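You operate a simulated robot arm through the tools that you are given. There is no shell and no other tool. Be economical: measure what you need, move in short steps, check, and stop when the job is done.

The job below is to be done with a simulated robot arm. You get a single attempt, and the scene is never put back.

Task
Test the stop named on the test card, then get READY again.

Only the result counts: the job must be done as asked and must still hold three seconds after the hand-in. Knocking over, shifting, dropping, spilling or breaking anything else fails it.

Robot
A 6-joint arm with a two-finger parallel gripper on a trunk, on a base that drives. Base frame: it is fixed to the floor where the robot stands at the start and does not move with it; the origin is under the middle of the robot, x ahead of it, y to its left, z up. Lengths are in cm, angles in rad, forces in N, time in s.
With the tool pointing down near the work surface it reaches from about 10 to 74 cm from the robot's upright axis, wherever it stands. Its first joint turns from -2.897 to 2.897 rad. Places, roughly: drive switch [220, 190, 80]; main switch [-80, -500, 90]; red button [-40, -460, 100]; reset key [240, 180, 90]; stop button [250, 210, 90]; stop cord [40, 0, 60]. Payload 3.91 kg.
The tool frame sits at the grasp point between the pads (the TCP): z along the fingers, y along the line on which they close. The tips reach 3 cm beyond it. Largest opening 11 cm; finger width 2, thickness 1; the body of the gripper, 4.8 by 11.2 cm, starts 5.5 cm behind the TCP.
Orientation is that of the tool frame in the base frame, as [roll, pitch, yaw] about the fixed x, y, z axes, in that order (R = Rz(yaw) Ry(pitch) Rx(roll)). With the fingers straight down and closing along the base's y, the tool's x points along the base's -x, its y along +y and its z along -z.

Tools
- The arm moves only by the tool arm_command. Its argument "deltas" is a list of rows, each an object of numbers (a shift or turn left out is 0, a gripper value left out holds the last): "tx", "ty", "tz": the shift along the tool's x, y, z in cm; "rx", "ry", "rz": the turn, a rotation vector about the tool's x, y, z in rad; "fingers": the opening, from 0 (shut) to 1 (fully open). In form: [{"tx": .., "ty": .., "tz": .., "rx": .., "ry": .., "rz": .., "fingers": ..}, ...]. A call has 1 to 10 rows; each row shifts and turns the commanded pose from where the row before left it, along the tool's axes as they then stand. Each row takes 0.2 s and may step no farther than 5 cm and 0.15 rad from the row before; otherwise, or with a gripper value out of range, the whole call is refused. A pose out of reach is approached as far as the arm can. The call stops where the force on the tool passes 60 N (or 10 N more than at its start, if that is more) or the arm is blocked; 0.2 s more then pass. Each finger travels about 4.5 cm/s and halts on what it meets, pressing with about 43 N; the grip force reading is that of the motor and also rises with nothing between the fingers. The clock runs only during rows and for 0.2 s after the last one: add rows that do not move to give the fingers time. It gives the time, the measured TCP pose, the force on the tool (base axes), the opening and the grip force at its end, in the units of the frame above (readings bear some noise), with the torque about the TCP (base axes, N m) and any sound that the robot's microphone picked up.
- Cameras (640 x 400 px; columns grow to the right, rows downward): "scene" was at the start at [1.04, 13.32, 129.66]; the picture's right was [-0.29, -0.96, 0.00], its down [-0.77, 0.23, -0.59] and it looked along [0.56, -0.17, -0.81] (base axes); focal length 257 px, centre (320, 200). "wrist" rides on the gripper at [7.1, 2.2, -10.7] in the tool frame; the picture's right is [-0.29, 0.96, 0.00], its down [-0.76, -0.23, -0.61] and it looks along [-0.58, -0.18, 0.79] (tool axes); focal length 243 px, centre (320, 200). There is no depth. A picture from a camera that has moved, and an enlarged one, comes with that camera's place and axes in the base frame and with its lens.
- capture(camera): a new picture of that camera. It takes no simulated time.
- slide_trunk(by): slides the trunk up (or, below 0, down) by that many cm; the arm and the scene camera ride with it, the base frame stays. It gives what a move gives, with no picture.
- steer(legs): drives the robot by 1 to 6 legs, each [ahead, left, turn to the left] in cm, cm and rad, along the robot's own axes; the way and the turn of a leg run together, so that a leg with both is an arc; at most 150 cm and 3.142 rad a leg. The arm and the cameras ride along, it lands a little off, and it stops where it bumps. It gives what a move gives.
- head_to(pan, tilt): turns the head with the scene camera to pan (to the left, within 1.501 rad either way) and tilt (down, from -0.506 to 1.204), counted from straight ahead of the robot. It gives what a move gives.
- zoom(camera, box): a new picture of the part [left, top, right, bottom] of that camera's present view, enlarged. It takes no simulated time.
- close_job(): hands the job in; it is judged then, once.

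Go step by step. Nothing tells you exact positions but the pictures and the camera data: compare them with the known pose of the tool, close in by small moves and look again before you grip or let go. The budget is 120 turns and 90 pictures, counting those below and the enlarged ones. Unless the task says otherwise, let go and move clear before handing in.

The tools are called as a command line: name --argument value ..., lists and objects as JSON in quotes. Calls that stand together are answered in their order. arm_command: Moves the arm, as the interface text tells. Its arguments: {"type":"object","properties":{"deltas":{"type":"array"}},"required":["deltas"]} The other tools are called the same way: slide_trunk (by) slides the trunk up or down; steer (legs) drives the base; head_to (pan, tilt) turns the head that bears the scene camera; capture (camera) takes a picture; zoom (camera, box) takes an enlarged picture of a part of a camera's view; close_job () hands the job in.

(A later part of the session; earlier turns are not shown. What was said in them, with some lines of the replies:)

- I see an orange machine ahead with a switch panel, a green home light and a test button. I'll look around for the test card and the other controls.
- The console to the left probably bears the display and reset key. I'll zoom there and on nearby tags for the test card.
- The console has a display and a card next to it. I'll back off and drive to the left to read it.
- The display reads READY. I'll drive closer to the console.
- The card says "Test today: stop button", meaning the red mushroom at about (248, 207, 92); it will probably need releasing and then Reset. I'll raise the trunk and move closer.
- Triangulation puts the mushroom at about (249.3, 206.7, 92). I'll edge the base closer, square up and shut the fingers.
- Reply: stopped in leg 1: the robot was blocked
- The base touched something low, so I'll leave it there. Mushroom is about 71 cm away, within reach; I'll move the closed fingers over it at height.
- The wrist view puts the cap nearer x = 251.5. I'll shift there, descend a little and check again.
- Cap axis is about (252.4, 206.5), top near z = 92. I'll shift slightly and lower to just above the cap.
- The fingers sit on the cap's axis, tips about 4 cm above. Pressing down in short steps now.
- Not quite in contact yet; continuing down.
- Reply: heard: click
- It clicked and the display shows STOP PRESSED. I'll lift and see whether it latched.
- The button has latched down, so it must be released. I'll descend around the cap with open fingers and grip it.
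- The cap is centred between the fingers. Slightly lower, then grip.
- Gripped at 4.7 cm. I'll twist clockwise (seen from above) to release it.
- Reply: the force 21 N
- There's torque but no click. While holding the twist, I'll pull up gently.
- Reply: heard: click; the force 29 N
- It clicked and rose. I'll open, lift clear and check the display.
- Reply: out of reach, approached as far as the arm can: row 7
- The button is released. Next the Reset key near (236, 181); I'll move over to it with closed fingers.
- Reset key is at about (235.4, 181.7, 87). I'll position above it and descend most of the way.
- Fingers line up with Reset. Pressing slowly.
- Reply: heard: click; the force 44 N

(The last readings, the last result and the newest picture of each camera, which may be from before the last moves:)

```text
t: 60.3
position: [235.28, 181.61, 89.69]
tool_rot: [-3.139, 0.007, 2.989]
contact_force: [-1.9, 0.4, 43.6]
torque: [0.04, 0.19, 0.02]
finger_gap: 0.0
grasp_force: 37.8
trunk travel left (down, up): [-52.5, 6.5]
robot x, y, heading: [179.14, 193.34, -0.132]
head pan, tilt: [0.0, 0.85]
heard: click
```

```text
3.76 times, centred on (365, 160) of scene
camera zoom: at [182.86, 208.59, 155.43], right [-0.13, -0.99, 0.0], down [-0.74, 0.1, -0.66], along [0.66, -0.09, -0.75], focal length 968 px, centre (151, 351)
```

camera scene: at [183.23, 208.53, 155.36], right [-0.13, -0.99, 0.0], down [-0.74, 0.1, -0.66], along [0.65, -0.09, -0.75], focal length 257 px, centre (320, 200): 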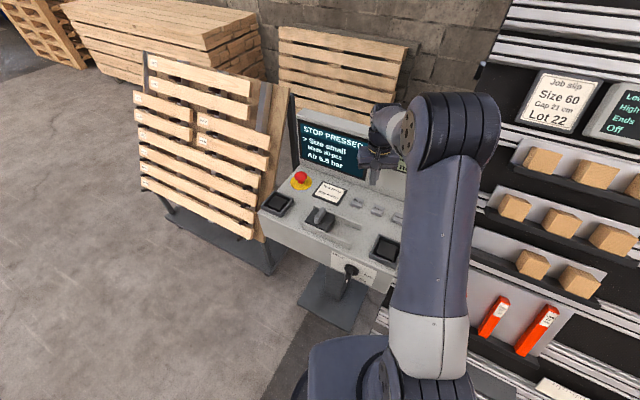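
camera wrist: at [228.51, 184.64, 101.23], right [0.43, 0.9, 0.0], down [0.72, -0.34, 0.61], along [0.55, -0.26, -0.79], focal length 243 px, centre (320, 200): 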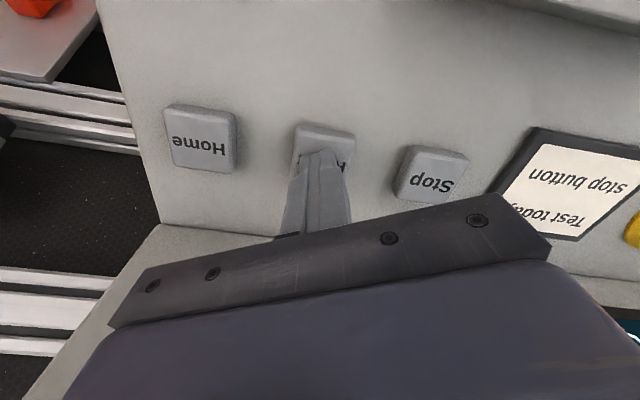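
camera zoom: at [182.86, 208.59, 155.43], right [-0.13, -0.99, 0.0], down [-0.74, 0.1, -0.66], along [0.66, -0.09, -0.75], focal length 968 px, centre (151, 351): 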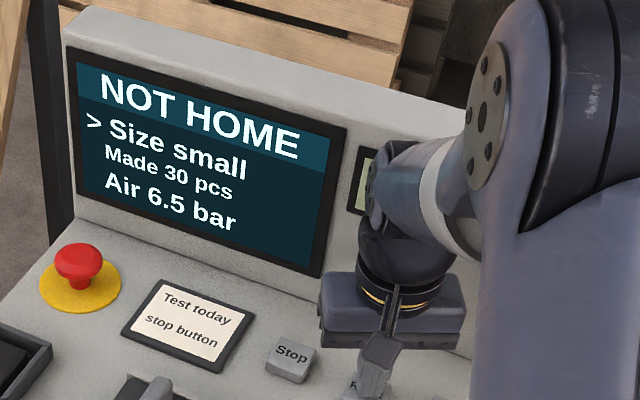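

Reset clicked; the display now says NOT HOME. I'll lift and look at the Home key, the drive switch and the fault display.

arm_command --deltas '[{"tz": -1}, {"tz": -3}, {"tz": -3}, {"tz": -3}, {"ty": -3}, {"ty": -3}]'

capture --camera "wrist"

zoom --camera "scene" --box '[250, 110, 450, 310]'

```text
t: 61.7
position: [234.52, 175.49, 99.1]
tool_rot: [3.14, 0.001, 2.987]
contact_force: [0.4, 0.2, 0.1]
torque: [-0.01, 0.0, 0.0]
finger_gap: 0.0
grasp_force: 37.7
trunk travel left (down, up): [-52.5, 6.5]
robot x, y, heading: [179.33, 193.79, -0.138]
head pan, tilt: [0.0, 0.85]
```

```text
48 pictures are left
camera wrist: at [227.73, 178.65, 109.94], right [0.43, 0.9, 0.0], down [0.72, -0.34, 0.61], along [0.55, -0.26, -0.79], focal length 243 px, centre (320, 200)
```

wrist: 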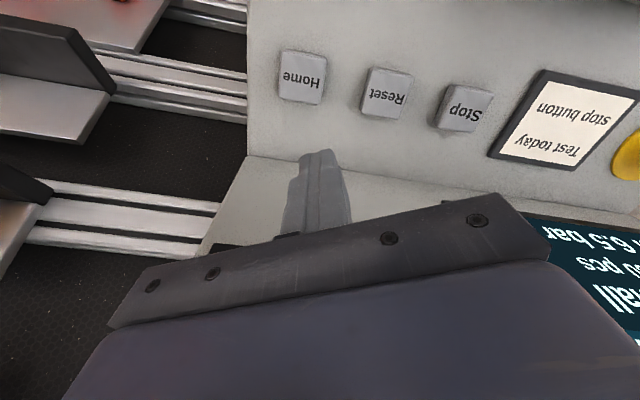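

```text
2.00 times, centred on (350, 210) of scene
camera zoom: at [183.22, 208.49, 155.36], right [-0.13, -0.99, 0.0], down [-0.74, 0.1, -0.66], along [0.65, -0.09, -0.75], focal length 514 px, centre (260, 180)
```

zoom: 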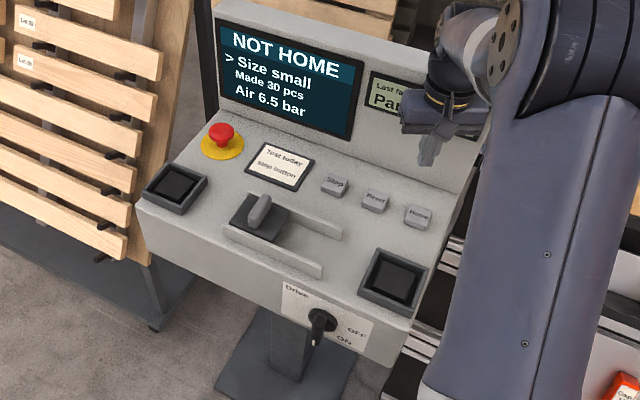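

zoom --camera "scene" --box '[320, 240, 400, 290]'

```text
8.00 times, centred on (360, 265) of scene
camera zoom: at [183.22, 208.49, 155.36], right [-0.13, -0.99, 0.0], down [-0.74, 0.1, -0.66], along [0.65, -0.09, -0.75], focal length 2058 px, centre (0, -320)
```

zoom: 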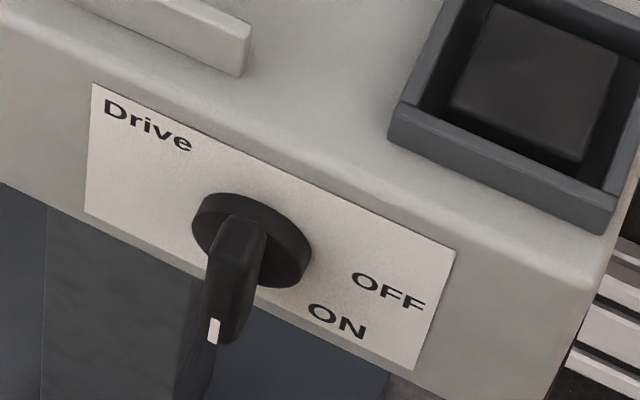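

The drive switch is untouched and seems ON, as it was while READY. Before pressing Home I'll check the machine is clear.

head_to --pan -1.5 --tilt 0.4

capture --camera "scene"

```text
t: 63.3
position: [234.58, 175.52, 99.18]
tool_rot: [-3.142, 0.001, 2.987]
contact_force: [-0.3, -0.8, 0.0]
torque: [0.03, 0.0, -0.03]
finger_gap: 0.0
grasp_force: 37.9
trunk travel left (down, up): [-52.5, 6.5]
robot x, y, heading: [178.92, 193.67, -0.133]
head pan, tilt: [-1.499, 0.4]
```

```text
45 pictures are left
camera scene: at [174.9, 200.3, 159.27], right [-1.0, 0.06, 0.0], down [0.02, 0.39, -0.92], along [-0.06, -0.92, -0.39], focal length 257 px, centre (320, 200)
```

scene: 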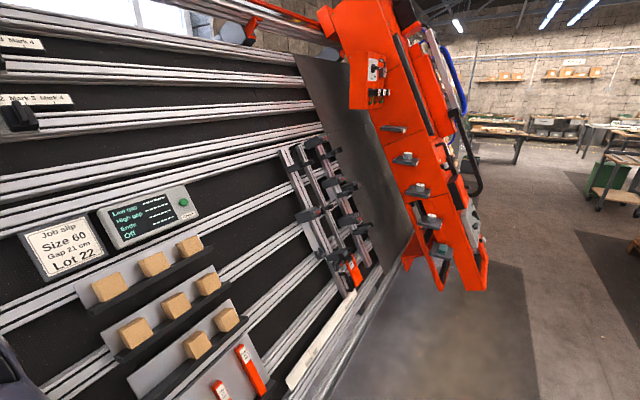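

zoom --camera "scene" --box '[280, 0, 520, 150]'

zoom --camera "scene" --box '[280, 130, 520, 290]'

```text
2.67 times, centred on (400, 75) of scene
camera zoom: at [174.9, 200.3, 159.27], right [-1.0, 0.06, 0.0], down [0.02, 0.39, -0.92], along [-0.06, -0.92, -0.39], focal length 686 px, centre (107, 533)
```

zoom: 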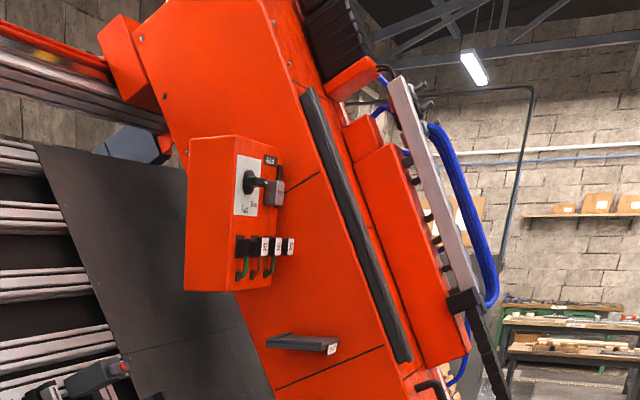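

```text
2.50 times, centred on (400, 210) of scene
camera zoom: at [174.9, 200.3, 159.27], right [-1.0, 0.06, 0.0], down [0.02, 0.39, -0.92], along [-0.06, -0.92, -0.39], focal length 643 px, centre (120, 175)
```

zoom: 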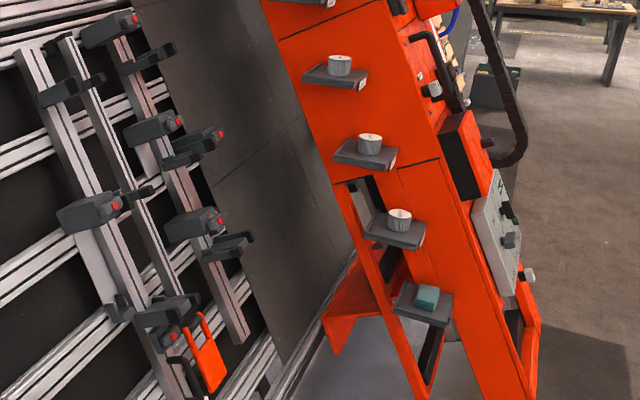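

The way looks clear. Home key is at about (231, 175.5); moving above it.

arm_command --deltas '[{"tx": 3.5, "ty": -0.5}, {"tz": 3}, {"tz": 3}]'

capture --camera "wrist"

head_to --pan 0.0 --tilt 0.85

```text
t: 64.1
position: [230.83, 175.48, 93.02]
tool_rot: [-3.142, 0.0, 2.987]
contact_force: [0.2, 0.4, 0.2]
torque: [-0.02, 0.0, 0.0]
finger_gap: 0.0
grasp_force: 37.8
trunk travel left (down, up): [-52.5, 6.5]
robot x, y, heading: [179.51, 193.55, -0.132]
head pan, tilt: [-1.499, 0.4]
```

```text
42 pictures are left
camera wrist: at [224.12, 178.72, 103.95], right [0.43, 0.9, 0.0], down [0.72, -0.34, 0.61], along [0.55, -0.26, -0.79], focal length 243 px, centre (320, 200)
```

wrist: 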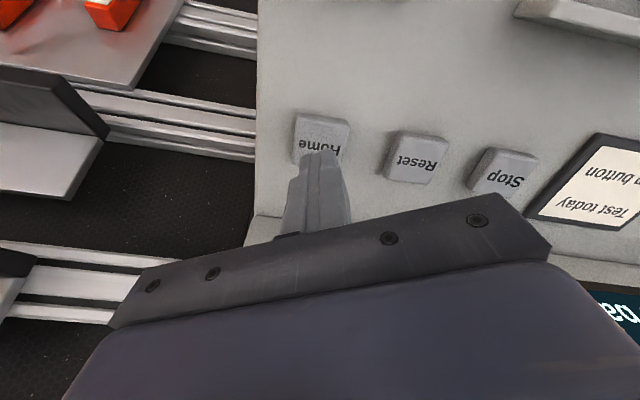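

```text
t: 65.7
position: [231.01, 175.55, 93.21]
tool_rot: [-3.141, 0.001, 2.987]
contact_force: [0.2, -0.8, 0.3]
torque: [0.01, -0.01, 0.02]
finger_gap: 0.0
grasp_force: 37.7
trunk travel left (down, up): [-52.5, 6.5]
robot x, y, heading: [179.32, 193.23, -0.134]
head pan, tilt: [0.0, 0.85]
```

Aligned on Home just as it was on Reset. Pressing to the same depth.

arm_command --deltas '[{"tz": 1}, {"tz": 1}, {"tz": 0.6}, {"tz": 0.3}, {"tz": 0.3}, {"tz": 0.3}, {"tz": 0.25}]'

zoom --camera "scene" --box '[250, 110, 450, 310]'

```text
t: 67.3
position: [231.06, 175.52, 89.76]
tool_rot: [-3.138, 0.008, 2.987]
contact_force: [-0.4, 1.8, 31.3]
torque: [0.05, 0.15, -0.01]
finger_gap: 0.0
grasp_force: 37.8
trunk travel left (down, up): [-52.5, 6.5]
robot x, y, heading: [179.5, 193.69, -0.136]
head pan, tilt: [0.0, 0.85]
heard: click
```

```text
2.00 times, centred on (350, 210) of scene
camera zoom: at [182.98, 208.6, 155.41], right [-0.13, -0.99, 0.0], down [-0.74, 0.1, -0.66], along [0.66, -0.09, -0.75], focal length 514 px, centre (260, 180)
```

zoom: 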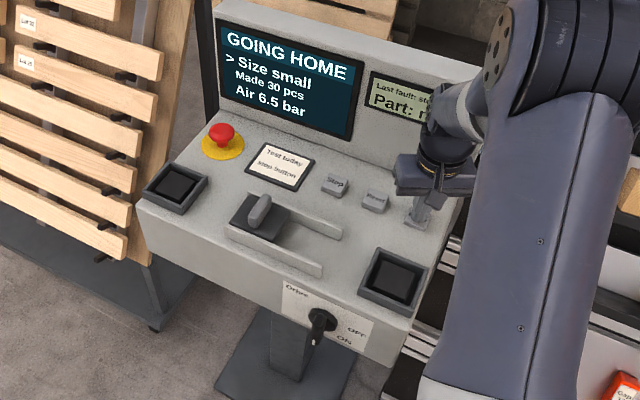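

GOING HOME is showing. I'll lift clear and let it run.

arm_command --deltas '[{"tz": -1}, {"tz": -3}, {"tz": -3}, {"tz": -3}, {"tx": 2}, {}, {}, {}, {}, {}]'

arm_command --deltas '[{}, {}, {}, {}, {}, {}, {}, {}, {}, {}]'

zoom --camera "scene" --box '[250, 110, 450, 310]'

```text
t: 69.5
position: [228.9, 175.91, 99.48]
tool_rot: [-3.141, 0.001, 2.988]
contact_force: [-0.1, 0.5, -0.2]
torque: [0.01, -0.02, 0.03]
finger_gap: 0.0
grasp_force: 37.1
trunk travel left (down, up): [-52.5, 6.5]
robot x, y, heading: [179.23, 193.5, -0.131]
head pan, tilt: [0.0, 0.85]
```

```text
t: 71.7
position: [228.9, 175.9, 99.53]
tool_rot: [-3.142, 0.0, 2.988]
contact_force: [0.6, 0.6, 0.3]
torque: [-0.01, -0.03, -0.01]
finger_gap: 0.0
grasp_force: 37.5
trunk travel left (down, up): [-52.5, 6.5]
robot x, y, heading: [179.0, 193.47, -0.136]
head pan, tilt: [0.0, 0.85]
```

```text
2.00 times, centred on (350, 210) of scene
camera zoom: at [183.22, 208.51, 155.36], right [-0.13, -0.99, 0.0], down [-0.74, 0.1, -0.66], along [0.65, -0.09, -0.75], focal length 514 px, centre (260, 180)
```

zoom: 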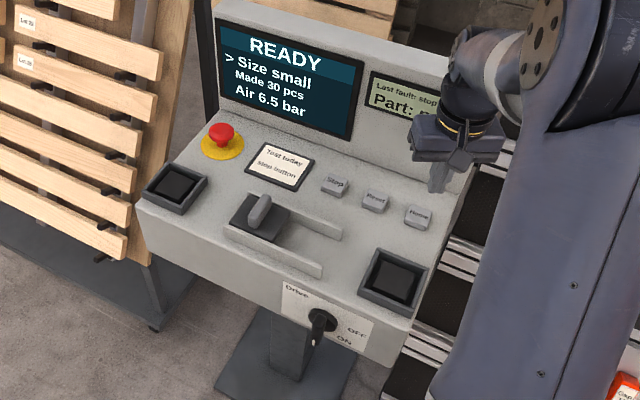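

The display shows READY again, the stop button is released and the arm is clear. Handing in.

close_job

```text
The job is handed in.
```

I pressed the stop button named on the test card and the display showed STOP PRESSED. I then released the button, pressed Reset and Home, and the display showed READY again before hand-in.

The base bumped into something low near the console while I was moving in, and I stopped there. I saw nothing knocked over or shifted, but I didn't check what it touched.
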